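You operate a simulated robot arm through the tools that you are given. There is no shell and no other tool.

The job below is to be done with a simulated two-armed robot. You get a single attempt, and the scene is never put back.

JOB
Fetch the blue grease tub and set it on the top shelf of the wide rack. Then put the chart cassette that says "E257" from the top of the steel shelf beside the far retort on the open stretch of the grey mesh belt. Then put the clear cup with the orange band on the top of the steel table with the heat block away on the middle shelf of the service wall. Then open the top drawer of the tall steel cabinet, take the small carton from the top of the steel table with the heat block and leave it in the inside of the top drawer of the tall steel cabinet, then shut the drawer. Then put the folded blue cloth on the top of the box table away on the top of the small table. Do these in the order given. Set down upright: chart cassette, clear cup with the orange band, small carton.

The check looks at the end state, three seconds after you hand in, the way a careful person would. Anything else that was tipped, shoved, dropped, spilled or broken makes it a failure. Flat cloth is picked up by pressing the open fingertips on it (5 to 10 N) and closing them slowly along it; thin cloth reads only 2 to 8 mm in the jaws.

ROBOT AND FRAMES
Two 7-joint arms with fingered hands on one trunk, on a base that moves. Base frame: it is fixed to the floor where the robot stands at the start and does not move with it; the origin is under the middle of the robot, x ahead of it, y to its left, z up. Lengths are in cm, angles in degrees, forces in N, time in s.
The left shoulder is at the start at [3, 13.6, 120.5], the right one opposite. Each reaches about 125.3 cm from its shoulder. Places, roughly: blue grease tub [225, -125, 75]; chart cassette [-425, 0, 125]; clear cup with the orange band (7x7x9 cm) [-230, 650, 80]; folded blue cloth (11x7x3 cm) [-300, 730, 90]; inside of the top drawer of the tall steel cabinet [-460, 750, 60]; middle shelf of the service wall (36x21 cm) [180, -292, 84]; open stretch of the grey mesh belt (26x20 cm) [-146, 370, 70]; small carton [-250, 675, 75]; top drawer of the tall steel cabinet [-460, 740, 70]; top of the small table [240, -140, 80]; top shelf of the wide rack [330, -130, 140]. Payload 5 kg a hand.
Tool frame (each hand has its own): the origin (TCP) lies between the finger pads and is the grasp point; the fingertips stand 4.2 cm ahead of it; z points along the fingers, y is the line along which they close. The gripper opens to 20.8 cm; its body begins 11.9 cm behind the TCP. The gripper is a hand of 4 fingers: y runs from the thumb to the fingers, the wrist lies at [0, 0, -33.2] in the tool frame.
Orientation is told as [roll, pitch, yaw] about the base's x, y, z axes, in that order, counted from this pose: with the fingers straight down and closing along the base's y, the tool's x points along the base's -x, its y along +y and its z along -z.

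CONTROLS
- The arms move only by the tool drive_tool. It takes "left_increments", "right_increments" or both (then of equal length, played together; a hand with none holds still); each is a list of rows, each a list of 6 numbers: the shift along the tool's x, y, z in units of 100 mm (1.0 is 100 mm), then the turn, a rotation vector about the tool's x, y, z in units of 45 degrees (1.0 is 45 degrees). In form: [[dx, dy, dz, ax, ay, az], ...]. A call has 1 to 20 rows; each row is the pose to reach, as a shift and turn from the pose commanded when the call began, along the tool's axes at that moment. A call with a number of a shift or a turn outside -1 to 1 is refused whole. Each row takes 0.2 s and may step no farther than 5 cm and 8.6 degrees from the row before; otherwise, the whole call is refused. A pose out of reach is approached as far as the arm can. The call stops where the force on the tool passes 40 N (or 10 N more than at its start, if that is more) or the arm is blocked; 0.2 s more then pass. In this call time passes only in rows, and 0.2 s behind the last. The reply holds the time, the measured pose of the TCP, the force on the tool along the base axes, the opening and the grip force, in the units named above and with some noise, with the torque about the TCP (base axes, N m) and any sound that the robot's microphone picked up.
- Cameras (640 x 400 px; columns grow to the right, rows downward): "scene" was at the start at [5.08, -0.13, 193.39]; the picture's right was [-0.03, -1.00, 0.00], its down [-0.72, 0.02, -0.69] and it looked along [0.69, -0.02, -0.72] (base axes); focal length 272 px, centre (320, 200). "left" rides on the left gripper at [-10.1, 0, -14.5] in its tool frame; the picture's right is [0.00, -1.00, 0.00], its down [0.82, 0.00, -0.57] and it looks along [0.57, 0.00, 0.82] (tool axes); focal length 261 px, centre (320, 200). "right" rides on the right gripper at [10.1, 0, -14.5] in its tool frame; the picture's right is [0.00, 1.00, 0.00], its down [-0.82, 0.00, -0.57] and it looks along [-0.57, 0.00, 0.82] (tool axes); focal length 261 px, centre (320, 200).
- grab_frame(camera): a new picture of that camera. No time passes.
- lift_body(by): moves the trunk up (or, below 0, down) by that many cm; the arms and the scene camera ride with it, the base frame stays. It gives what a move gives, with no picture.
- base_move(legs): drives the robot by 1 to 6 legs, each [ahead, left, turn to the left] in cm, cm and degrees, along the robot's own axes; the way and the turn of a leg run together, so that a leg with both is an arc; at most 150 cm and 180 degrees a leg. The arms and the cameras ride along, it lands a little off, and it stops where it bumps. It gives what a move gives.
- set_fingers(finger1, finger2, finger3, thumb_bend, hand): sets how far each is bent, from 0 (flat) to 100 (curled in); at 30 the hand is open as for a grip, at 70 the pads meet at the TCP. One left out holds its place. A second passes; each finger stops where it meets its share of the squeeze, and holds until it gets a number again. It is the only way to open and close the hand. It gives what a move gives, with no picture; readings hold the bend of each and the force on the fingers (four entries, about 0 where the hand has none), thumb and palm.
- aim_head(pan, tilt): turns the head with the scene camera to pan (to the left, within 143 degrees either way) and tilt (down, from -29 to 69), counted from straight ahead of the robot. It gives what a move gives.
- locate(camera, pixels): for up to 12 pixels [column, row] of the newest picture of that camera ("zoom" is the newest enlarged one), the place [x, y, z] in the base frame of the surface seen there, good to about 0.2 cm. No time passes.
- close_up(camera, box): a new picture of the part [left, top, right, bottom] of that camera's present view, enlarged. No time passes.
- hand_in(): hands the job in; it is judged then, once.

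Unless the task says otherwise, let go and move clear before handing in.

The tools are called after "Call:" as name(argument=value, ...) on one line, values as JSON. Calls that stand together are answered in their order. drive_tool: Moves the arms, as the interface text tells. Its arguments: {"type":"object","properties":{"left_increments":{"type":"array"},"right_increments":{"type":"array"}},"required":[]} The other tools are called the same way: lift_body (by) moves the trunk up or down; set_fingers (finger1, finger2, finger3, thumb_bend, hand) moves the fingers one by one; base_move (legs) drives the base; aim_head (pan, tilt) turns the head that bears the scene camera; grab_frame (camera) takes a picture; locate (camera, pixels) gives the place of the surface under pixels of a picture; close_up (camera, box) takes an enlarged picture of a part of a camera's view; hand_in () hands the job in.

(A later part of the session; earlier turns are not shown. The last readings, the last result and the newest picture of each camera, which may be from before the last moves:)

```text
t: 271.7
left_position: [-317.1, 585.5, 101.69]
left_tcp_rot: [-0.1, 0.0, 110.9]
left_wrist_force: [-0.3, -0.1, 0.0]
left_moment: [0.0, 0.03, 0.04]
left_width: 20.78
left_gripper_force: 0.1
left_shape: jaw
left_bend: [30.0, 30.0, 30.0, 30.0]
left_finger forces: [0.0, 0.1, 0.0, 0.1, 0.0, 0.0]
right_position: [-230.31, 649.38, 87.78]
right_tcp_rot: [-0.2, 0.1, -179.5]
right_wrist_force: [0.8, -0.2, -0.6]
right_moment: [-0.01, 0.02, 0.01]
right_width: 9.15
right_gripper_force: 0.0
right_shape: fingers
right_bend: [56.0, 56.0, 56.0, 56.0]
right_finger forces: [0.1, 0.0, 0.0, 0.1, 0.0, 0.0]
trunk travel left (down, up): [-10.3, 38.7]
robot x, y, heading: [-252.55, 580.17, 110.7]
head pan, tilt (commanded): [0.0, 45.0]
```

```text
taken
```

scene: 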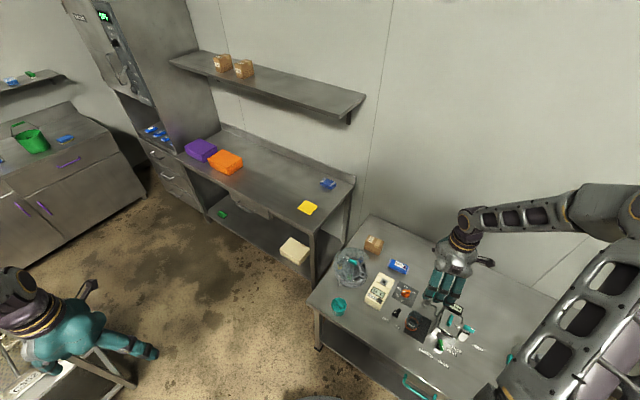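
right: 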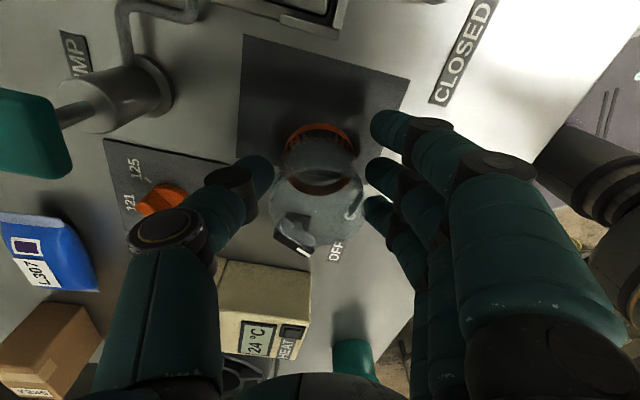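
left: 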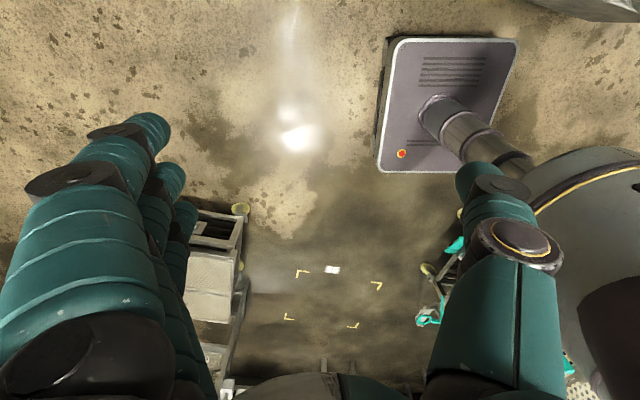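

Centred around the cup with ~1 cm gaps. Close onto it.

Call:
set_fingers(hand="right", finger1=62, finger2=62, finger3=62, thumb_bend=62)

Call:
grab_frame(camera="right")

Call:
close_up(camera="scene", box=[380, 190, 520, 320])

```text
t: 272.7
left_position: [-317.05, 585.34, 101.5]
left_tcp_rot: [0.0, 0.1, 110.8]
left_wrist_force: [0.0, -0.3, -0.4]
left_moment: [0.01, 0.01, 0.01]
left_width: 20.78
left_gripper_force: 0.0
left_shape: jaw
left_bend: [30.0, 30.0, 30.0, 30.0]
left_finger forces: [0.0, 0.0, 0.0, 0.0, 0.1, 0.1]
right_position: [-230.25, 649.45, 87.69]
right_tcp_rot: [-0.3, 0.0, -179.3]
right_wrist_force: [-0.9, -0.1, 0.4]
right_moment: [-0.01, 0.03, -0.01]
right_width: 6.89
right_gripper_force: 6.5
right_shape: fingers
right_bend: [62.0, 59.0, 62.0, 61.0]
right_finger forces: [0.1, 5.8, 0.0, 0.0, 5.9, 0.0]
trunk travel left (down, up): [-10.3, 38.7]
robot x, y, heading: [-252.56, 579.83, 110.9]
head pan, tilt (commanded): [0.0, 45.0]
```

```text
taken
```

right: 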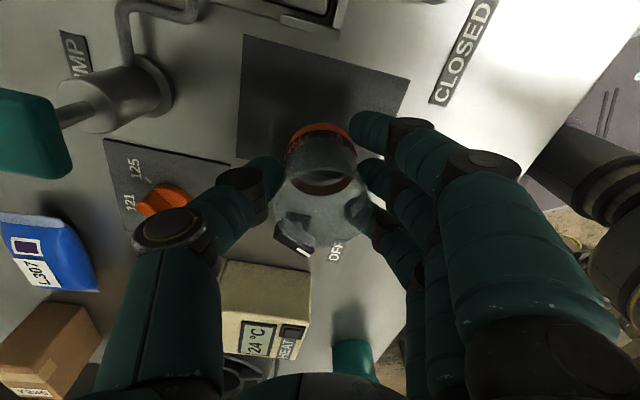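

```text
3.08 times, centred on (450, 255) of scene
```

zoom: 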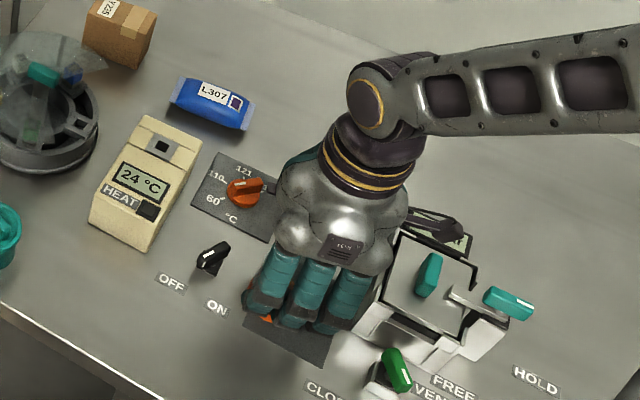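

Middle finger and thumb are in contact. I tighten so the outer fingers also meet the cup, then test-lift.

Call:
set_fingers(hand="right", finger1=70, finger2=66, finger3=70, thumb_bend=68)

Call:
lift_body(by=2)

Call:
grab_frame(camera="right")

Call:
close_up(camera="scene", box=[380, 190, 520, 320])

```text
t: 273.7
left_position: [-317.07, 585.36, 101.51]
left_tcp_rot: [0.1, 0.0, 110.9]
left_wrist_force: [-1.2, 0.0, -0.7]
left_moment: [-0.02, 0.01, -0.02]
left_width: 20.8
left_gripper_force: 0.0
left_shape: jaw
left_bend: [30.0, 30.0, 30.0, 30.0]
left_finger forces: [0.1, 0.0, 0.0, 0.0, 0.1, 0.0]
right_position: [-230.1, 649.56, 87.81]
right_tcp_rot: [-0.3, 0.0, -179.4]
right_wrist_force: [0.2, -0.2, -0.5]
right_moment: [0.03, 0.0, -0.02]
right_width: 5.25
right_gripper_force: 19.1
right_shape: fingers
right_bend: [68.0, 58.0, 64.0, 64.0]
right_finger forces: [3.4, 8.2, 7.6, 0.0, 19.2, 0.0]
trunk travel left (down, up): [-10.3, 38.7]
robot x, y, heading: [-253.2, 580.09, 110.8]
head pan, tilt (commanded): [0.0, 45.0]
```

```text
t: 274.4
left_position: [-317.12, 585.61, 103.48]
left_tcp_rot: [0.0, 0.0, 110.9]
left_wrist_force: [-0.7, -0.7, 0.1]
left_moment: [-0.06, -0.03, -0.04]
left_width: 20.78
left_gripper_force: 0.0
left_shape: jaw
left_bend: [30.0, 30.0, 30.0, 30.0]
left_finger forces: [0.0, 0.0, 0.0, 0.0, 0.0, 0.0]
right_position: [-230.19, 649.55, 89.69]
right_tcp_rot: [-0.1, 0.0, -179.3]
right_wrist_force: [-0.2, 0.6, 0.1]
right_moment: [-0.02, -0.02, -0.01]
right_width: 5.26
right_gripper_force: 19.1
right_shape: fingers
right_bend: [68.0, 58.0, 64.0, 64.0]
right_finger forces: [3.4, 8.2, 7.5, 0.0, 19.1, 0.0]
trunk travel left (down, up): [-12.3, 36.7]
robot x, y, heading: [-252.81, 579.89, 110.8]
head pan, tilt (commanded): [0.0, 45.0]
```

```text
taken
```

right: 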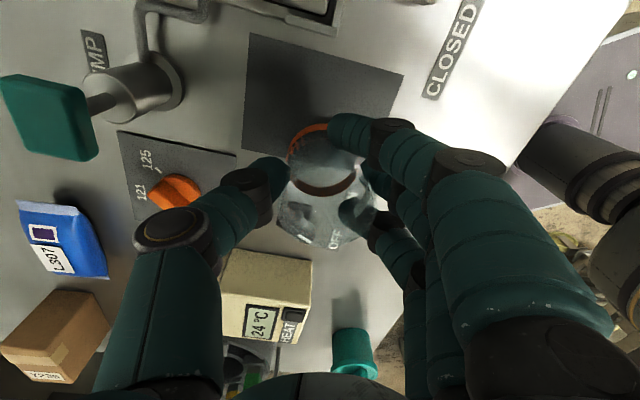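

```text
3.08 times, centred on (450, 255) of scene
```

zoom: 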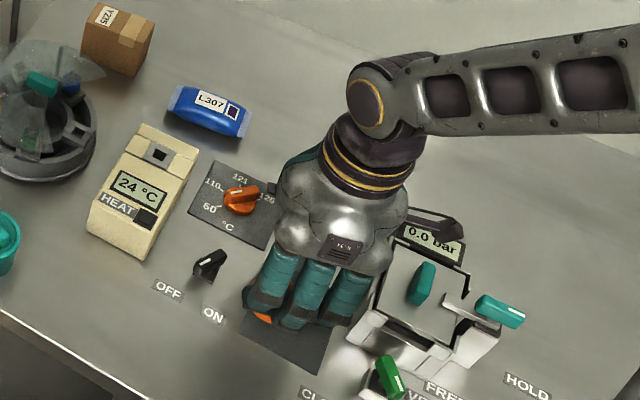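

The cup is held and moves with the hand. I raise the trunk and arm to carry height and back away along the known path.

Call:
lift_body(by=36.5)

Call:
drive_tool(right_increments=[[0, 0, -0.33, 0, 0, 0], [0, 0, -0.66, 0, 0, 0], [0, 0, -1.0, 0, 0, 0]])

Call:
base_move(legs=[[-62, 19, 0], [0, 0, -20]])

Call:
grab_frame(camera="right")

Call:
grab_frame(camera="scene")

```text
t: 277.9
left_position: [-317.01, 585.34, 139.99]
left_tcp_rot: [-0.1, -0.1, 111.0]
left_wrist_force: [0.2, 0.2, -0.6]
left_moment: [-0.01, 0.0, -0.02]
left_width: 20.8
left_gripper_force: 0.0
left_shape: jaw
left_bend: [30.0, 30.0, 30.0, 30.0]
left_finger forces: [0.0, 0.0, 0.0, 0.1, 0.0, 0.0]
right_position: [-230.21, 649.43, 126.22]
right_tcp_rot: [-0.1, 0.0, -179.3]
right_wrist_force: [0.7, 0.5, 0.2]
right_moment: [-0.03, 0.0, 0.0]
right_width: 5.23
right_gripper_force: 18.7
right_shape: fingers
right_bend: [68.0, 58.0, 64.0, 64.0]
right_finger forces: [3.4, 8.2, 7.6, 0.0, 19.3, 0.0]
trunk travel left (down, up): [-48.8, 0.2]
robot x, y, heading: [-252.67, 579.89, 110.9]
head pan, tilt (commanded): [0.0, 45.0]
```

```text
t: 278.7
left_position: [-317.14, 585.37, 140.03]
left_tcp_rot: [0.0, 0.0, 110.9]
left_wrist_force: [-0.6, -0.9, -0.1]
left_moment: [0.01, -0.01, -0.01]
left_width: 20.79
left_gripper_force: 0.0
left_shape: jaw
left_bend: [30.0, 30.0, 30.0, 30.0]
left_finger forces: [0.0, 0.1, 0.0, 0.0, 0.0, 0.0]
right_position: [-230.25, 649.29, 136.31]
right_tcp_rot: [-0.2, 0.0, -179.4]
right_wrist_force: [-0.4, -0.5, -0.6]
right_moment: [0.1, 0.01, -0.02]
right_width: 5.22
right_gripper_force: 18.7
right_shape: fingers
right_bend: [68.0, 58.0, 64.0, 64.0]
right_finger forces: [3.5, 8.1, 7.4, 0.1, 18.9, 0.1]
trunk travel left (down, up): [-48.8, 0.2]
robot x, y, heading: [-253.21, 580.01, 110.7]
head pan, tilt (commanded): [0.0, 45.0]
```

```text
t: 283.4
left_position: [-307.14, 542.2, 140.13]
left_tcp_rot: [0.0, 0.0, 91.7]
left_wrist_force: [-0.9, -0.2, 0.8]
left_moment: [-0.02, 0.01, 0.0]
left_width: 20.81
left_gripper_force: 0.1
left_shape: jaw
left_bend: [30.0, 30.0, 30.0, 30.0]
left_finger forces: [0.0, 0.1, 0.1, 0.0, 0.0, 0.1]
right_position: [-204.18, 574.05, 136.14]
right_tcp_rot: [-0.1, 0.0, 161.5]
right_wrist_force: [-0.5, 1.2, -1.2]
right_moment: [-0.04, -0.03, -0.02]
right_width: 5.23
right_gripper_force: 18.7
right_shape: fingers
right_bend: [68.0, 58.0, 64.0, 64.0]
right_finger forces: [3.5, 7.9, 7.2, 0.0, 18.7, 0.0]
trunk travel left (down, up): [-48.8, 0.2]
robot x, y, heading: [-248.21, 516.09, 91.7]
head pan, tilt (commanded): [0.0, 45.0]
```

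```text
taken
```

right: 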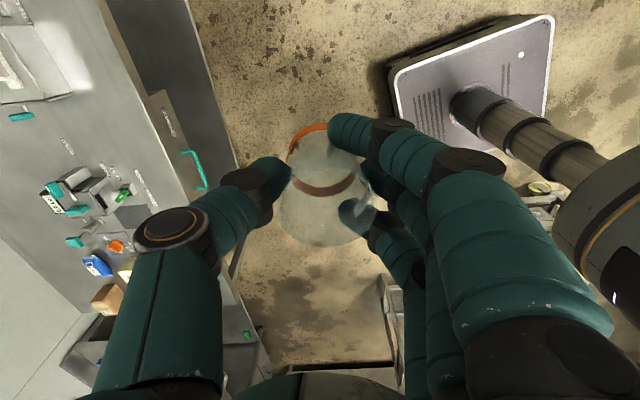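

```text
taken
```

scene: 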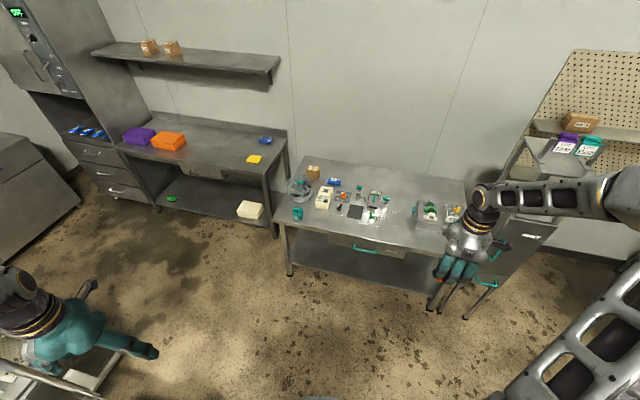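

Cup steady in the hand. I bring the left hand in ~15 cm so it won't pass over the carts, then back along the aisle.

Call:
drive_tool(left_increments=[[0, -0.4, 0, 0, 0, 0], [0, -0.8, 0, 0, 0, 0], [0, -1.0, 0, 0, 0, 0]])

Call:
drive_tool(left_increments=[[0, -0.4, 0, 0, 0, 0], [0, -0.8, 0, 0, 0, 0]])

Call:
base_move(legs=[[-138, 20, 0], [-140, -12, 0]])

Call:
aim_head(pan=140, tilt=40)

Call:
grab_frame(camera="scene")

```text
t: 284.2
left_position: [-297.24, 542.5, 139.97]
left_tcp_rot: [0.0, 0.0, 91.7]
left_wrist_force: [0.6, -0.1, 0.3]
left_moment: [0.01, 0.0, 0.0]
left_width: 20.81
left_gripper_force: 0.1
left_shape: jaw
left_bend: [30.0, 30.0, 30.0, 30.0]
left_finger forces: [0.1, 0.1, 0.0, 0.1, 0.0, 0.1]
right_position: [-204.17, 573.89, 136.27]
right_tcp_rot: [-0.2, 0.0, 161.3]
right_wrist_force: [-0.5, -0.3, -1.1]
right_moment: [-0.01, -0.02, -0.01]
right_width: 5.24
right_gripper_force: 18.8
right_shape: fingers
right_bend: [68.0, 58.0, 64.0, 64.0]
right_finger forces: [3.4, 7.8, 7.3, 0.0, 18.7, 0.0]
trunk travel left (down, up): [-48.8, 0.2]
robot x, y, heading: [-248.6, 515.5, 91.6]
head pan, tilt (commanded): [0.0, 45.0]
```

```text
t: 284.8
left_position: [-289.73, 543.47, 140.35]
left_tcp_rot: [-0.1, 0.2, 91.7]
left_wrist_force: [0.8, -0.2, 0.1]
left_moment: [-0.02, 0.08, 0.01]
left_width: 20.78
left_gripper_force: 0.1
left_shape: jaw
left_bend: [30.0, 30.0, 30.0, 30.0]
left_finger forces: [0.0, 0.1, 0.0, 0.0, 0.0, 0.1]
left hand out of reach, approached as far as the arm can: row 2
right_position: [-204.08, 574.05, 136.11]
right_tcp_rot: [-0.2, -0.1, 161.4]
right_wrist_force: [1.1, -0.9, -0.3]
right_moment: [-0.02, 0.01, -0.01]
right_width: 5.24
right_gripper_force: 18.7
right_shape: fingers
right_bend: [68.0, 58.0, 64.0, 64.0]
right_finger forces: [3.4, 8.0, 7.2, 0.0, 18.8, 0.0]
trunk travel left (down, up): [-48.8, 0.2]
robot x, y, heading: [-248.21, 515.88, 91.5]
head pan, tilt (commanded): [0.0, 45.0]
```

```text
t: 298.2
left_position: [-289.24, 267.49, 140.27]
left_tcp_rot: [-0.1, 0.2, 94.0]
left_wrist_force: [-0.1, -0.6, 0.3]
left_moment: [0.0, -0.02, 0.02]
left_width: 20.81
left_gripper_force: 0.1
left_shape: jaw
left_bend: [30.0, 30.0, 30.0, 30.0]
left_finger forces: [0.0, 0.1, 0.0, 0.1, 0.1, 0.0]
right_position: [-204.72, 301.16, 136.19]
right_tcp_rot: [-0.2, 0.1, 163.6]
right_wrist_force: [0.3, -0.6, -0.1]
right_moment: [-0.03, -0.01, -0.03]
right_width: 5.26
right_gripper_force: 18.8
right_shape: fingers
right_bend: [68.0, 58.0, 64.0, 64.0]
right_finger forces: [3.5, 8.0, 7.2, 0.0, 18.7, 0.0]
trunk travel left (down, up): [-48.8, 0.2]
robot x, y, heading: [-246.39, 241.21, 93.5]
head pan, tilt (commanded): [0.0, 45.0]
```

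```text
t: 300.4
left_position: [-289.24, 267.5, 140.29]
left_tcp_rot: [-0.1, 0.1, 93.9]
left_wrist_force: [0.1, -0.4, -0.6]
left_moment: [0.02, 0.04, 0.01]
left_width: 20.8
left_gripper_force: 0.1
left_shape: jaw
left_bend: [30.0, 30.0, 30.0, 30.0]
left_finger forces: [0.0, 0.1, 0.1, 0.0, 0.1, 0.0]
right_position: [-204.73, 301.18, 136.23]
right_tcp_rot: [-0.2, -0.1, 163.7]
right_wrist_force: [-0.8, -0.2, -0.5]
right_moment: [-0.01, 0.03, 0.02]
right_width: 5.22
right_gripper_force: 18.9
right_shape: fingers
right_bend: [68.0, 58.0, 64.0, 64.0]
right_finger forces: [3.5, 8.0, 7.3, 0.0, 18.7, 0.0]
trunk travel left (down, up): [-48.8, 0.2]
robot x, y, heading: [-246.81, 241.32, 94.0]
head pan, tilt (commanded): [140.0, 40.0]
```

```text
taken
```

scene: 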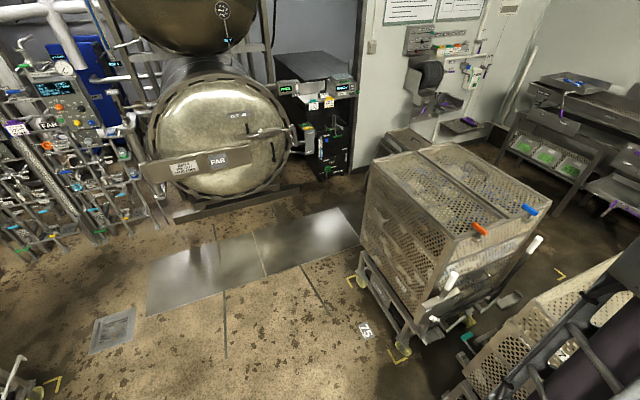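

Way back is clear. I back to about (−236,96) and turn right to face +x.

Call:
base_move(legs=[[-145, 0, 0], [0, 0, -94]])

Call:
aim_head(pan=0, tilt=40)

Call:
grab_frame(camera="scene")

```text
t: 311.6
left_position: [-208.02, 137.13, 140.33]
left_tcp_rot: [-0.1, 0.1, 1.2]
left_wrist_force: [0.5, -0.2, -0.9]
left_moment: [0.0, -0.03, 0.0]
left_width: 20.79
left_gripper_force: 0.1
left_shape: jaw
left_bend: [30.0, 30.0, 30.0, 30.0]
left_finger forces: [0.0, 0.0, 0.0, 0.1, 0.1, 0.0]
right_position: [-178.37, 51.13, 136.27]
right_tcp_rot: [-0.2, 0.0, 70.9]
right_wrist_force: [0.0, -0.7, -0.6]
right_moment: [-0.02, 0.02, 0.0]
right_width: 5.25
right_gripper_force: 17.4
right_shape: fingers
right_bend: [68.0, 58.0, 64.0, 64.0]
right_finger forces: [3.6, 7.0, 5.7, 0.0, 17.8, 0.1]
trunk travel left (down, up): [-48.8, 0.2]
robot x, y, heading: [-235.84, 95.82, 0.9]
head pan, tilt (commanded): [140.0, 40.0]
```

```text
t: 313.9
left_position: [-208.1, 137.15, 140.24]
left_tcp_rot: [0.0, 0.2, 1.1]
left_wrist_force: [-0.7, -1.1, 0.3]
left_moment: [0.01, -0.02, 0.03]
left_width: 20.78
left_gripper_force: 0.0
left_shape: jaw
left_bend: [30.0, 30.0, 30.0, 30.0]
left_finger forces: [0.0, 0.1, 0.0, 0.0, 0.0, 0.0]
right_position: [-178.49, 51.1, 136.13]
right_tcp_rot: [-0.2, -0.1, 70.8]
right_wrist_force: [-0.1, -0.2, -0.2]
right_moment: [0.02, 0.02, 0.01]
right_width: 5.21
right_gripper_force: 17.2
right_shape: fingers
right_bend: [68.0, 58.0, 64.0, 64.0]
right_finger forces: [3.6, 7.0, 5.8, 0.1, 17.8, 0.0]
trunk travel left (down, up): [-48.8, 0.2]
robot x, y, heading: [-236.06, 95.81, 1.1]
head pan, tilt (commanded): [0.0, 40.0]
```

```text
taken
```

scene: 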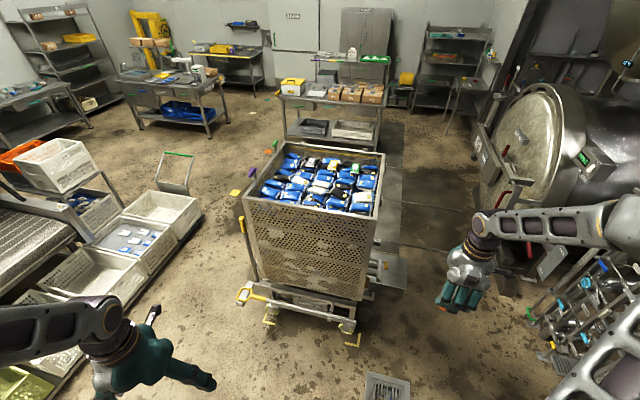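

Grip has slackened a little (18.7→17.2 N); I check the cup in the hand view.

Call:
grab_frame(camera="right")

Call:
set_fingers(hand="right", finger1=71, finger2=66, finger3=70, thumb_bend=68)

Call:
grab_frame(camera="right")

```text
taken
```

right: 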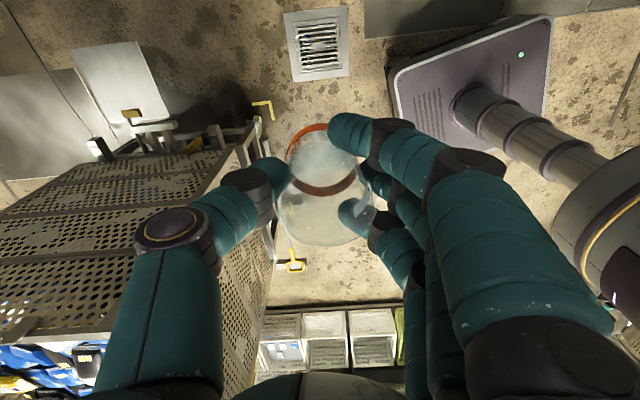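

```text
t: 314.9
left_position: [-208.1, 137.26, 140.34]
left_tcp_rot: [-0.1, 0.1, 1.2]
left_wrist_force: [-1.3, -0.2, -0.3]
left_moment: [0.02, -0.03, -0.01]
left_width: 20.77
left_gripper_force: 0.0
left_shape: jaw
left_bend: [30.0, 30.0, 30.0, 30.0]
left_finger forces: [0.0, 0.0, 0.0, 0.0, 0.0, 0.0]
right_position: [-178.44, 51.18, 136.27]
right_tcp_rot: [-0.3, 0.0, 70.9]
right_wrist_force: [0.7, 0.1, -0.5]
right_moment: [0.01, -0.02, 0.02]
right_width: 5.18
right_gripper_force: 19.2
right_shape: fingers
right_bend: [68.0, 58.0, 64.0, 64.0]
right_finger forces: [5.1, 7.2, 7.0, 0.0, 19.3, 0.1]
trunk travel left (down, up): [-48.8, 0.2]
robot x, y, heading: [-235.82, 96.08, 1.1]
head pan, tilt (commanded): [0.0, 40.0]
```

```text
taken
```

right: 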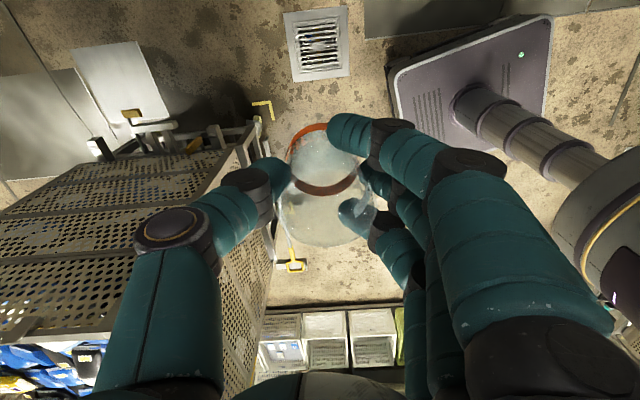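

Cup firmly held (19 N). I sidestep into the corridor and drive forward through it.

Call:
base_move(legs=[[9, -88, -1], [110, 0, 0], [112, 0, 0]])

Call:
grab_frame(camera="scene")

Call:
grab_frame(camera="right")

```text
t: 330.2
left_position: [28.07, 44.48, 140.38]
left_tcp_rot: [-0.1, 0.1, -1.1]
left_wrist_force: [-0.6, -0.9, -0.4]
left_moment: [-0.01, -0.01, -0.02]
left_width: 20.77
left_gripper_force: 0.1
left_shape: jaw
left_bend: [30.0, 30.0, 30.0, 30.0]
left_finger forces: [0.0, 0.1, 0.0, 0.1, 0.0, 0.0]
right_position: [54.05, -42.59, 136.26]
right_tcp_rot: [-0.3, 0.0, 68.6]
right_wrist_force: [-0.5, -0.2, -0.4]
right_moment: [0.0, 0.0, -0.04]
right_width: 5.17
right_gripper_force: 19.3
right_shape: fingers
right_bend: [68.0, 58.0, 64.0, 64.0]
right_finger forces: [5.2, 7.3, 7.1, 0.1, 19.3, 0.0]
trunk travel left (down, up): [-48.8, 0.2]
robot x, y, heading: [-1.73, 3.92, -1.2]
head pan, tilt (commanded): [0.0, 40.0]
```

```text
taken
```

scene: 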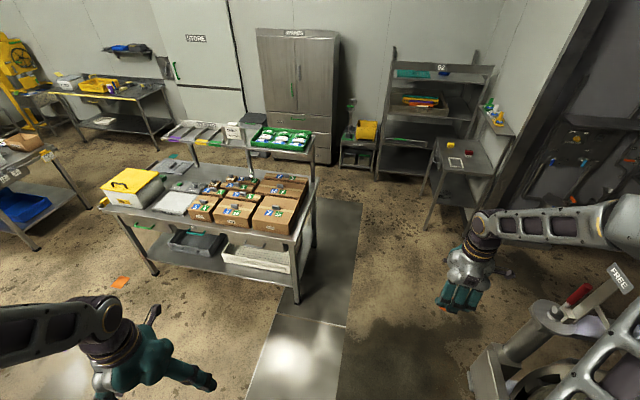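

```text
taken
```

right: 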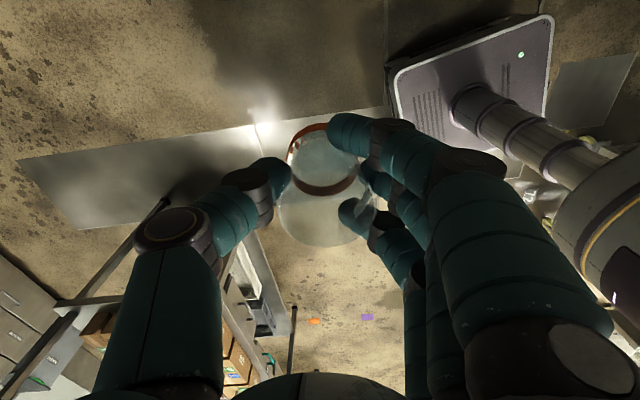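

Back near the origin. I drive diagonally ahead-right as before, then look toward the service wall.

Call:
base_move(legs=[[68, -42, 0], [35, -30, 0]])

Call:
aim_head(pan=-75, tilt=35)

Call:
grab_frame(camera="scene")

Call:
locate(camera="scene", pixels=[[320, 200], [320, 250], [320, 300], [250, 250], [400, 250], [400, 200], [200, 200], [450, 300], [250, 350], [150, 250], [500, 200], [350, 150]])

```text
t: 336.8
left_position: [129.64, -29.84, 140.27]
left_tcp_rot: [0.0, 0.0, -1.2]
left_wrist_force: [0.2, 0.0, -0.1]
left_moment: [-0.03, 0.01, 0.0]
left_width: 20.75
left_gripper_force: 0.0
left_shape: jaw
left_bend: [30.0, 30.0, 30.0, 30.0]
left_finger forces: [0.1, 0.0, 0.0, 0.0, 0.0, 0.1]
right_position: [155.66, -117.18, 136.16]
right_tcp_rot: [-0.2, 0.1, 68.4]
right_wrist_force: [0.0, 1.3, -1.0]
right_moment: [-0.03, -0.03, -0.01]
right_width: 5.19
right_gripper_force: 19.4
right_shape: fingers
right_bend: [68.0, 58.0, 64.0, 64.0]
right_finger forces: [5.2, 7.2, 7.0, 0.0, 19.3, 0.1]
trunk travel left (down, up): [-48.8, 0.2]
robot x, y, heading: [99.82, -70.59, -1.3]
head pan, tilt (commanded): [0.0, 40.0]
```

```text
t: 338.3
left_position: [129.61, -30.09, 140.41]
left_tcp_rot: [-0.2, 0.1, -1.1]
left_wrist_force: [-0.3, -0.4, -0.4]
left_moment: [0.01, -0.03, 0.02]
left_width: 20.77
left_gripper_force: 0.0
left_shape: jaw
left_bend: [30.0, 30.0, 30.0, 30.0]
left_finger forces: [0.1, 0.0, 0.0, 0.0, 0.1, 0.1]
right_position: [155.68, -117.22, 136.19]
right_tcp_rot: [-0.2, 0.0, 68.6]
right_wrist_force: [0.0, -1.1, -0.2]
right_moment: [-0.01, 0.02, 0.0]
right_width: 5.16
right_gripper_force: 19.5
right_shape: fingers
right_bend: [68.0, 58.0, 64.0, 64.0]
right_finger forces: [5.1, 7.2, 7.0, 0.1, 19.3, 0.0]
trunk travel left (down, up): [-48.8, 0.2]
robot x, y, heading: [99.89, -70.13, -1.5]
head pan, tilt (commanded): [-75.0, 35.0]
```

```text
taken
```

scene: 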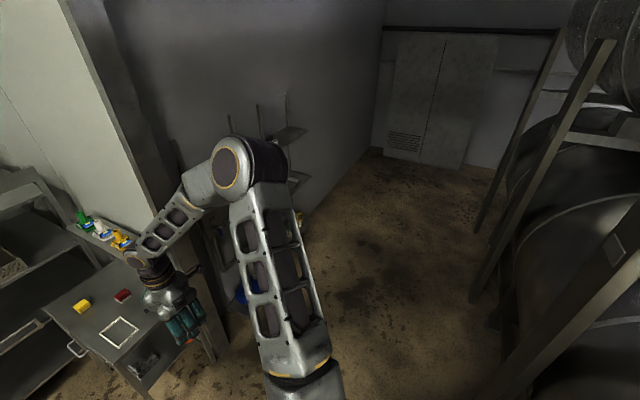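

```text
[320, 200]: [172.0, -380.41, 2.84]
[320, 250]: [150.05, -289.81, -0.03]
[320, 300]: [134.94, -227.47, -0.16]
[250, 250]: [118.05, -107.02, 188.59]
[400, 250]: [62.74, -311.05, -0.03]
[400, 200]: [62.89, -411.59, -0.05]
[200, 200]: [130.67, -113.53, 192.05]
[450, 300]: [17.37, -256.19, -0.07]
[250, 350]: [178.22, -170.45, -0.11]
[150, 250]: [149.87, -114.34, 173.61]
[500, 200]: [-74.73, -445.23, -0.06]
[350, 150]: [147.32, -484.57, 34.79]
```

Beyond is open floor along the dark service wall. I check the right side (retort flank) for the drive in −y direction.

Call:
aim_head(pan=-105, tilt=45)

Call:
grab_frame(camera="scene")

Call:
locate(camera="scene", pixels=[[320, 200], [320, 300], [250, 300], [380, 250], [400, 300], [420, 200], [450, 250], [350, 150], [250, 200], [300, 380], [450, 350], [500, 300]])

```text
t: 339.3
left_position: [129.73, -29.96, 140.34]
left_tcp_rot: [-0.1, 0.2, -1.2]
left_wrist_force: [-0.4, -0.2, 0.3]
left_moment: [0.02, -0.02, -0.01]
left_width: 20.78
left_gripper_force: 0.2
left_shape: jaw
left_bend: [30.0, 30.0, 30.0, 30.0]
left_finger forces: [0.0, 0.0, 0.0, 0.0, 0.0, 0.0]
right_position: [155.69, -117.21, 136.24]
right_tcp_rot: [-0.1, 0.0, 68.5]
right_wrist_force: [-0.2, -0.2, -0.7]
right_moment: [-0.05, 0.02, 0.0]
right_width: 5.14
right_gripper_force: 19.5
right_shape: fingers
right_bend: [68.0, 58.0, 64.0, 64.0]
right_finger forces: [5.1, 7.3, 7.1, 0.1, 19.2, 0.1]
trunk travel left (down, up): [-48.8, 0.2]
robot x, y, heading: [99.9, -70.08, -1.4]
head pan, tilt (commanded): [-105.0, 45.0]
```

```text
taken
```

scene: 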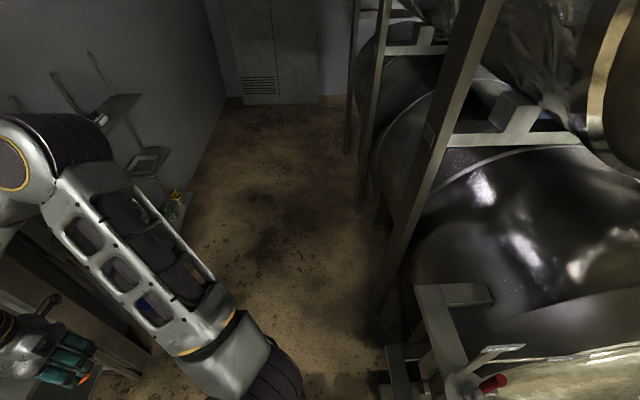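

```text
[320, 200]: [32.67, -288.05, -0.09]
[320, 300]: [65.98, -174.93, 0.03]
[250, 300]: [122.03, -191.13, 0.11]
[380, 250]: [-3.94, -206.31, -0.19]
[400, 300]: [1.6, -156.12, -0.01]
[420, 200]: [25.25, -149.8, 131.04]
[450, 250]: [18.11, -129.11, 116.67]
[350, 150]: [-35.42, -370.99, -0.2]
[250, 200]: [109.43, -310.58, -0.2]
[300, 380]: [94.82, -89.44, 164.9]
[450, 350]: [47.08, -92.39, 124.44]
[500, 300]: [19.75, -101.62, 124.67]
```

Floor is clear between x≈35 and 150 down to y≈−300. I sidestep right 130 cm.

Call:
base_move(legs=[[0, -130, 0]])

Call:
aim_head(pan=-20, tilt=45)

Call:
grab_frame(camera="scene")

Call:
locate(camera="scene", pixels=[[320, 200], [320, 300], [250, 300], [380, 250], [400, 300], [420, 200], [450, 250], [350, 150], [250, 200], [300, 380], [450, 350], [500, 300]])

```text
t: 345.7
left_position: [126.15, -157.99, 140.3]
left_tcp_rot: [-0.1, 0.0, -2.3]
left_wrist_force: [0.0, 0.7, 0.2]
left_moment: [-0.01, 0.01, 0.02]
left_width: 20.79
left_gripper_force: 0.1
left_shape: jaw
left_bend: [30.0, 30.0, 30.0, 30.0]
left_finger forces: [0.0, 0.0, 0.0, 0.0, 0.0, 0.0]
right_position: [150.46, -245.63, 136.1]
right_tcp_rot: [-0.2, 0.0, 67.2]
right_wrist_force: [-0.4, 0.8, -1.1]
right_moment: [-0.02, 0.0, 0.02]
right_width: 5.16
right_gripper_force: 19.1
right_shape: fingers
right_bend: [68.0, 58.0, 64.0, 64.0]
right_finger forces: [5.1, 7.3, 7.1, 0.1, 19.3, 0.0]
trunk travel left (down, up): [-48.8, 0.2]
robot x, y, heading: [95.8, -197.43, -2.6]
head pan, tilt (commanded): [-105.0, 45.0]
```

```text
t: 347.3
left_position: [126.23, -158.08, 140.41]
left_tcp_rot: [0.0, 0.0, -2.4]
left_wrist_force: [0.1, -1.3, 0.0]
left_moment: [0.01, 0.02, -0.01]
left_width: 20.79
left_gripper_force: 0.0
left_shape: jaw
left_bend: [30.0, 30.0, 30.0, 30.0]
left_finger forces: [0.1, 0.0, 0.0, 0.0, 0.0, 0.1]
right_position: [150.44, -245.69, 136.28]
right_tcp_rot: [-0.2, 0.0, 67.3]
right_wrist_force: [0.1, -0.1, -1.1]
right_moment: [-0.03, 0.01, 0.04]
right_width: 5.18
right_gripper_force: 19.3
right_shape: fingers
right_bend: [68.0, 58.0, 64.0, 64.0]
right_finger forces: [5.1, 7.3, 7.0, 0.1, 19.3, 0.1]
trunk travel left (down, up): [-48.8, 0.2]
robot x, y, heading: [95.8, -197.1, -2.6]
head pan, tilt (commanded): [-20.0, 45.0]
```

```text
taken
```

scene: 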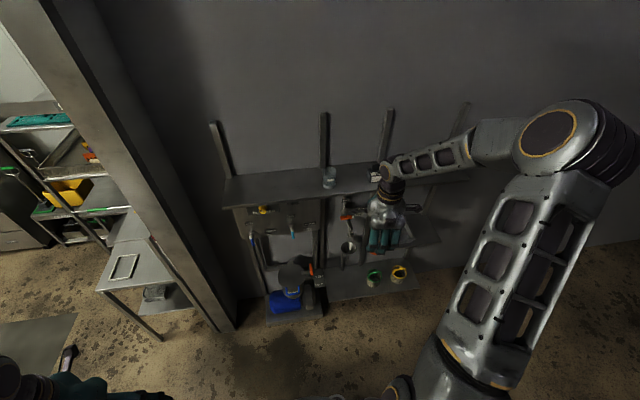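

```text
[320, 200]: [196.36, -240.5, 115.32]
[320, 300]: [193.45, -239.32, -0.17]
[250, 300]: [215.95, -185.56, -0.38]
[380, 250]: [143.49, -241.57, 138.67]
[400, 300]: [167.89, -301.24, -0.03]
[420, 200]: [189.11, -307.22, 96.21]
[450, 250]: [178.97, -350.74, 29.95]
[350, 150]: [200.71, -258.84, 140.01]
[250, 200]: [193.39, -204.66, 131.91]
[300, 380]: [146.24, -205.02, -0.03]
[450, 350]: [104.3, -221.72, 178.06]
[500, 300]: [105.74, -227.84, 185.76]
```

I see the service wall: top shelf z≈132, the middle shelf right of my hand at (415,228). I zoom in.

Call:
close_up(camera="scene", box=[320, 150, 480, 270])

Call:
locate(camera="zoom", pixels=[[450, 250], [420, 300], [380, 270], [350, 290], [440, 200], [330, 250], [300, 130], [250, 150], [470, 130], [410, 230]])

```text
3.33 times, centred on (400, 210) of scene
```

zoom: 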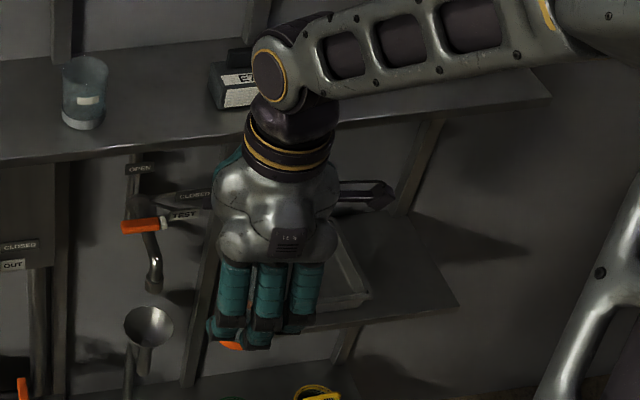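

```text
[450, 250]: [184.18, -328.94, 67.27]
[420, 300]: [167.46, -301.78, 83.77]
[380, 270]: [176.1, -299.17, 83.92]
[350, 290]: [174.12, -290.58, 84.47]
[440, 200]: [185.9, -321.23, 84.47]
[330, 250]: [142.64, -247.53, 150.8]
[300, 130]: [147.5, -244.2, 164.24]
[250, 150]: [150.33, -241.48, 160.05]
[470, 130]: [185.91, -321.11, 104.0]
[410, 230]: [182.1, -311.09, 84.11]
```

I need the front edges of the top and middle shelves to see if the top shelf overhangs.

Call:
locate(camera="zoom", pixels=[[450, 110], [520, 100], [400, 112], [100, 145], [40, 155], [160, 140], [455, 300], [400, 310], [340, 325], [425, 225], [200, 60], [370, 295]])

Call:
aim_head(pan=-35, tilt=40)

Call:
grab_frame(camera="scene")

```text
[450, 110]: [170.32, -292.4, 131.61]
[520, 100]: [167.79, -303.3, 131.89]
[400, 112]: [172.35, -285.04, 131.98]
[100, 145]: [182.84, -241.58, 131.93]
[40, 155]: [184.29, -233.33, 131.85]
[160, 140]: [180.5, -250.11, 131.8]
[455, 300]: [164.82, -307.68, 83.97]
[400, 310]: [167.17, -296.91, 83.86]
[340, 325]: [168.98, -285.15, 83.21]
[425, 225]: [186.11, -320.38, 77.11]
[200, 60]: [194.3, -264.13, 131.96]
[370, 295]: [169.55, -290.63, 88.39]
```

```text
t: 348.0
left_position: [126.24, -157.85, 140.33]
left_tcp_rot: [-0.1, 0.1, -2.4]
left_wrist_force: [-0.6, -0.3, 0.1]
left_moment: [0.01, -0.01, 0.02]
left_width: 20.79
left_gripper_force: 0.0
left_shape: jaw
left_bend: [30.0, 30.0, 30.0, 30.0]
left_finger forces: [0.1, 0.1, 0.1, 0.0, 0.0, 0.1]
right_position: [150.52, -245.81, 136.18]
right_tcp_rot: [-0.1, 0.0, 67.3]
right_wrist_force: [-0.4, 0.7, -1.1]
right_moment: [0.02, -0.02, 0.0]
right_width: 5.18
right_gripper_force: 19.4
right_shape: fingers
right_bend: [68.0, 58.0, 64.0, 64.0]
right_finger forces: [5.1, 7.3, 7.1, 0.0, 19.3, 0.0]
trunk travel left (down, up): [-48.8, 0.2]
robot x, y, heading: [96.1, -197.31, -2.4]
head pan, tilt (commanded): [-35.0, 40.0]
```

```text
taken
```

scene: 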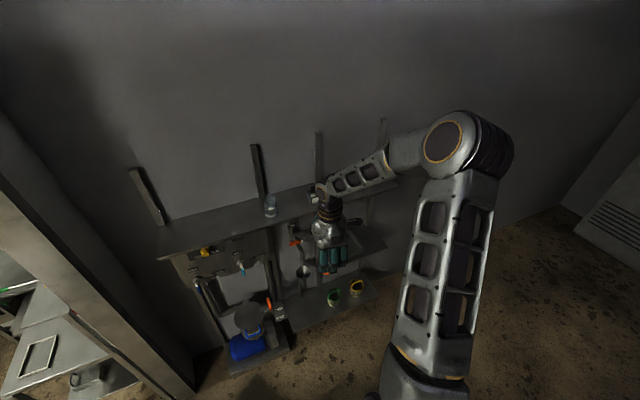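

The middle shelf lies beneath the top shelf, with a tray on its left part. I need a better view: I move further right (−y) and look at its right part.

Call:
base_move(legs=[[-10, -95, 0]])

Call:
aim_head(pan=5, tilt=45)

Call:
grab_frame(camera="scene")

Call:
close_up(camera="scene", box=[250, 130, 410, 270])

```text
t: 352.9
left_position: [111.82, -251.14, 140.27]
left_tcp_rot: [-0.1, 0.1, -3.3]
left_wrist_force: [0.0, 0.5, -0.2]
left_moment: [-0.02, 0.01, -0.02]
left_width: 20.79
left_gripper_force: 0.1
left_shape: jaw
left_bend: [30.0, 30.0, 30.0, 30.0]
left_finger forces: [0.0, 0.0, 0.0, 0.0, 0.0, 0.0]
right_position: [134.81, -339.19, 136.33]
right_tcp_rot: [-0.2, 0.1, 66.5]
right_wrist_force: [0.0, -0.1, -0.5]
right_moment: [-0.02, 0.02, 0.01]
right_width: 5.19
right_gripper_force: 19.1
right_shape: fingers
right_bend: [68.0, 58.0, 64.0, 64.0]
right_finger forces: [5.1, 7.3, 7.0, 0.0, 19.2, 0.0]
trunk travel left (down, up): [-48.8, 0.2]
robot x, y, heading: [80.87, -290.22, -3.4]
head pan, tilt (commanded): [-35.0, 40.0]
```

```text
t: 354.0
left_position: [112.13, -251.03, 140.37]
left_tcp_rot: [-0.1, 0.0, -3.3]
left_wrist_force: [-0.2, 0.1, -0.1]
left_moment: [0.0, 0.02, -0.01]
left_width: 20.79
left_gripper_force: 0.1
left_shape: jaw
left_bend: [30.0, 30.0, 30.0, 30.0]
left_finger forces: [0.1, 0.1, 0.0, 0.1, 0.1, 0.0]
right_position: [134.88, -339.29, 136.34]
right_tcp_rot: [-0.3, 0.0, 66.4]
right_wrist_force: [0.0, 0.6, -1.5]
right_moment: [-0.01, -0.01, -0.01]
right_width: 5.18
right_gripper_force: 18.8
right_shape: fingers
right_bend: [68.0, 58.0, 64.0, 64.0]
right_finger forces: [5.1, 7.3, 7.0, 0.1, 19.2, 0.0]
trunk travel left (down, up): [-48.8, 0.2]
robot x, y, heading: [81.12, -290.21, -3.5]
head pan, tilt (commanded): [5.0, 45.0]
```

```text
taken
```

scene: 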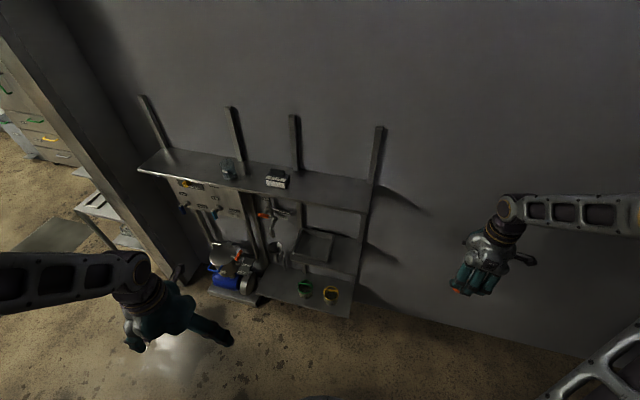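

```text
2.86 times, centred on (330, 200) of scene
```

zoom: 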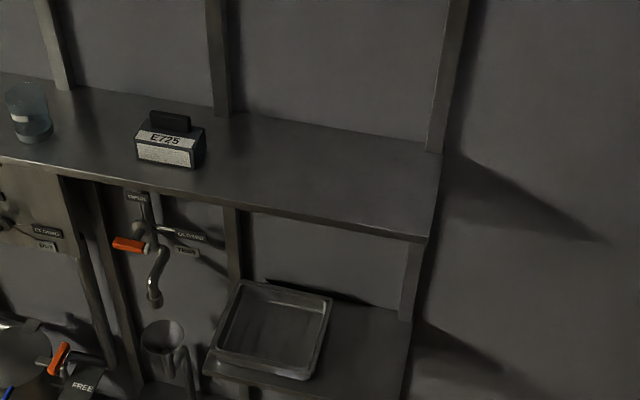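

Now I see the free part of the middle shelf to the right of the tray. I lower the trunk to see beneath the top shelf and locate edges.

Call:
locate(camera="zoom", pixels=[[425, 232], [440, 160], [435, 200], [405, 390], [408, 330], [320, 370], [332, 300], [345, 320], [380, 350], [360, 390], [300, 390], [410, 315]])

Call:
lift_body(by=-36)

Call:
aim_head(pan=5, tilt=30)

Call:
grab_frame(camera="scene")

```text
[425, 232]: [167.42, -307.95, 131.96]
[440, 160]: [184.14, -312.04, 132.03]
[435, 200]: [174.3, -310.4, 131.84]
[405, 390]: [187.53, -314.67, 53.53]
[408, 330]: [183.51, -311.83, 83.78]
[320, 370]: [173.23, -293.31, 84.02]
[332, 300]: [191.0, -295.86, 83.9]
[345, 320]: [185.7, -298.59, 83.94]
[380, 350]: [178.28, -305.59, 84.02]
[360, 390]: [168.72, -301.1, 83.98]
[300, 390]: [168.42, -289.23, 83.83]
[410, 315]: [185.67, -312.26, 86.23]
```

```text
t: 357.5
left_position: [111.95, -251.06, 104.36]
left_tcp_rot: [-0.1, 0.0, -3.3]
left_wrist_force: [0.0, -0.1, 0.7]
left_moment: [-0.02, 0.02, -0.01]
left_width: 20.79
left_gripper_force: 0.0
left_shape: jaw
left_bend: [30.0, 30.0, 30.0, 30.0]
left_finger forces: [0.0, 0.1, 0.0, 0.0, 0.1, 0.0]
right_position: [134.86, -339.34, 100.3]
right_tcp_rot: [-0.2, -0.1, 66.4]
right_wrist_force: [0.1, -0.7, -1.1]
right_moment: [-0.01, 0.0, 0.01]
right_width: 5.18
right_gripper_force: 19.0
right_shape: fingers
right_bend: [68.0, 58.0, 64.0, 64.0]
right_finger forces: [5.0, 7.3, 7.0, 0.1, 19.3, 0.1]
trunk travel left (down, up): [-12.8, 36.2]
robot x, y, heading: [80.7, -290.27, -3.3]
head pan, tilt (commanded): [5.0, 45.0]
```

```text
t: 358.3
left_position: [111.95, -251.27, 104.27]
left_tcp_rot: [-0.1, 0.1, -3.4]
left_wrist_force: [-0.7, -0.3, -0.1]
left_moment: [0.0, -0.03, 0.02]
left_width: 20.79
left_gripper_force: 0.2
left_shape: jaw
left_bend: [30.0, 30.0, 30.0, 30.0]
left_finger forces: [0.0, 0.0, 0.1, 0.0, 0.0, 0.0]
right_position: [134.82, -339.27, 100.31]
right_tcp_rot: [-0.2, 0.0, 66.4]
right_wrist_force: [0.0, 0.1, -0.7]
right_moment: [-0.03, 0.02, -0.05]
right_width: 5.17
right_gripper_force: 19.4
right_shape: fingers
right_bend: [68.0, 58.0, 64.0, 64.0]
right_finger forces: [5.1, 7.2, 7.1, 0.0, 19.2, 0.1]
trunk travel left (down, up): [-12.8, 36.2]
robot x, y, heading: [81.0, -290.1, -3.4]
head pan, tilt (commanded): [5.0, 30.0]
```

```text
taken
```

scene: 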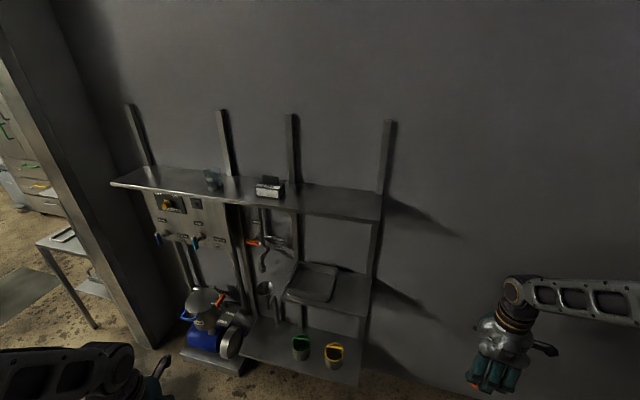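

The free spot on the middle shelf is right of the tray (y −296…−311, z=84), beneath the top shelf (z 132). I'll turn the hand so it closes along the shelf edge and tilt it slightly so the wrist stays outside the top shelf. First rotate the hand here in free space.

Call:
drive_tool(right_increments=[[0, 0, 0, 0, 0, 0.164], [0, 0, 0, 0, 0, 0.328], [0, 0, 0, 0, 0, 0.492], [0, 0, 0, 0, 0, 0.656], [0, 0, 0, 0, 0, 0.82]])

Call:
drive_tool(right_increments=[[0, 0, 0, 0, 0, 0.164], [0, 0, 0, 0, 0, 0.328], [0, 0, 0, 0, 0, 0.492], [0, 0, 0, 0, 0, 0.656], [0, 0, 0, 0, 0, 0.81]])

Call:
base_move(legs=[[0, 0, -6.6], [18, 49, 0]])

Call:
grab_frame(camera="scene")

Call:
grab_frame(camera="right")

```text
t: 359.5
left_position: [111.92, -251.16, 104.24]
left_tcp_rot: [-0.1, 0.0, -3.3]
left_wrist_force: [0.1, 0.4, -0.1]
left_moment: [0.01, 0.01, 0.0]
left_width: 20.78
left_gripper_force: 0.1
left_shape: jaw
left_bend: [30.0, 30.0, 30.0, 30.0]
left_finger forces: [0.1, 0.0, 0.0, 0.1, 0.0, 0.0]
right_position: [134.92, -339.26, 100.11]
right_tcp_rot: [-0.1, -0.1, 29.4]
right_wrist_force: [0.5, 0.4, -0.8]
right_moment: [0.03, 0.0, -0.01]
right_width: 5.16
right_gripper_force: 19.6
right_shape: fingers
right_bend: [68.0, 58.0, 64.0, 64.0]
right_finger forces: [5.3, 7.4, 7.2, 0.0, 19.2, 0.0]
trunk travel left (down, up): [-12.8, 36.2]
robot x, y, heading: [80.97, -290.15, -3.5]
head pan, tilt (commanded): [5.0, 30.0]
```

```text
t: 360.7
left_position: [111.95, -251.21, 104.49]
left_tcp_rot: [0.0, 0.0, -3.4]
left_wrist_force: [1.0, -0.5, -0.2]
left_moment: [-0.04, 0.04, -0.01]
left_width: 20.79
left_gripper_force: 0.0
left_shape: jaw
left_bend: [30.0, 30.0, 30.0, 30.0]
left_finger forces: [0.0, 0.0, 0.0, 0.0, 0.0, 0.1]
right_position: [134.76, -339.13, 100.24]
right_tcp_rot: [0.1, 0.0, -7.0]
right_wrist_force: [-0.4, -0.2, -0.8]
right_moment: [-0.01, 0.03, 0.04]
right_width: 5.17
right_gripper_force: 19.4
right_shape: fingers
right_bend: [68.0, 58.0, 64.0, 64.0]
right_finger forces: [5.5, 7.3, 7.3, 0.0, 19.1, 0.0]
trunk travel left (down, up): [-12.8, 36.2]
robot x, y, heading: [80.83, -290.03, -3.2]
head pan, tilt (commanded): [5.0, 30.0]
```

```text
t: 364.3
left_position: [142.32, -210.45, 104.29]
left_tcp_rot: [-0.1, 0.1, -9.8]
left_wrist_force: [0.0, 0.3, 0.5]
left_moment: [-0.08, 0.0, 0.0]
left_width: 20.78
left_gripper_force: 0.1
left_shape: jaw
left_bend: [30.0, 30.0, 30.0, 30.0]
left_finger forces: [0.0, 0.0, 0.0, 0.0, 0.0, 0.1]
right_position: [155.07, -300.48, 100.14]
right_tcp_rot: [-0.1, -0.2, -13.5]
right_wrist_force: [0.1, 0.1, -0.2]
right_moment: [-0.08, 0.05, -0.01]
right_width: 5.14
right_gripper_force: 19.7
right_shape: fingers
right_bend: [68.0, 58.0, 64.0, 64.0]
right_finger forces: [5.1, 7.3, 7.3, 0.1, 19.1, 0.0]
trunk travel left (down, up): [-12.8, 36.2]
robot x, y, heading: [106.89, -245.65, -10.0]
head pan, tilt (commanded): [5.0, 30.0]
```

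```text
taken
```

scene: 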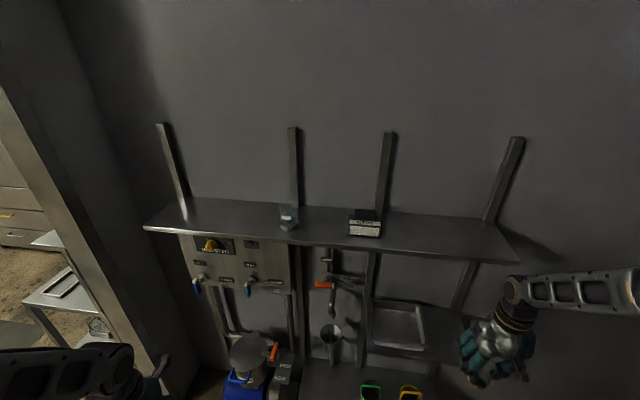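

```text
taken
```

right: 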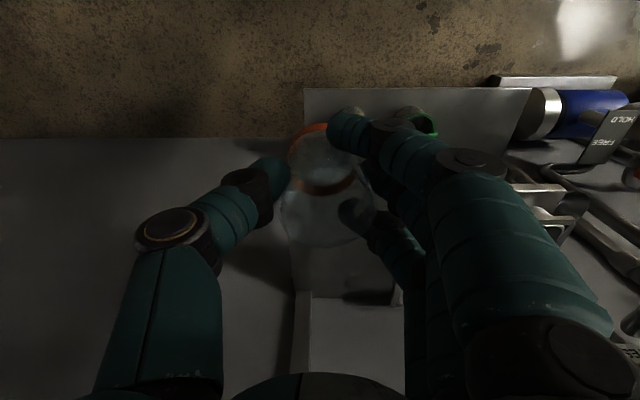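

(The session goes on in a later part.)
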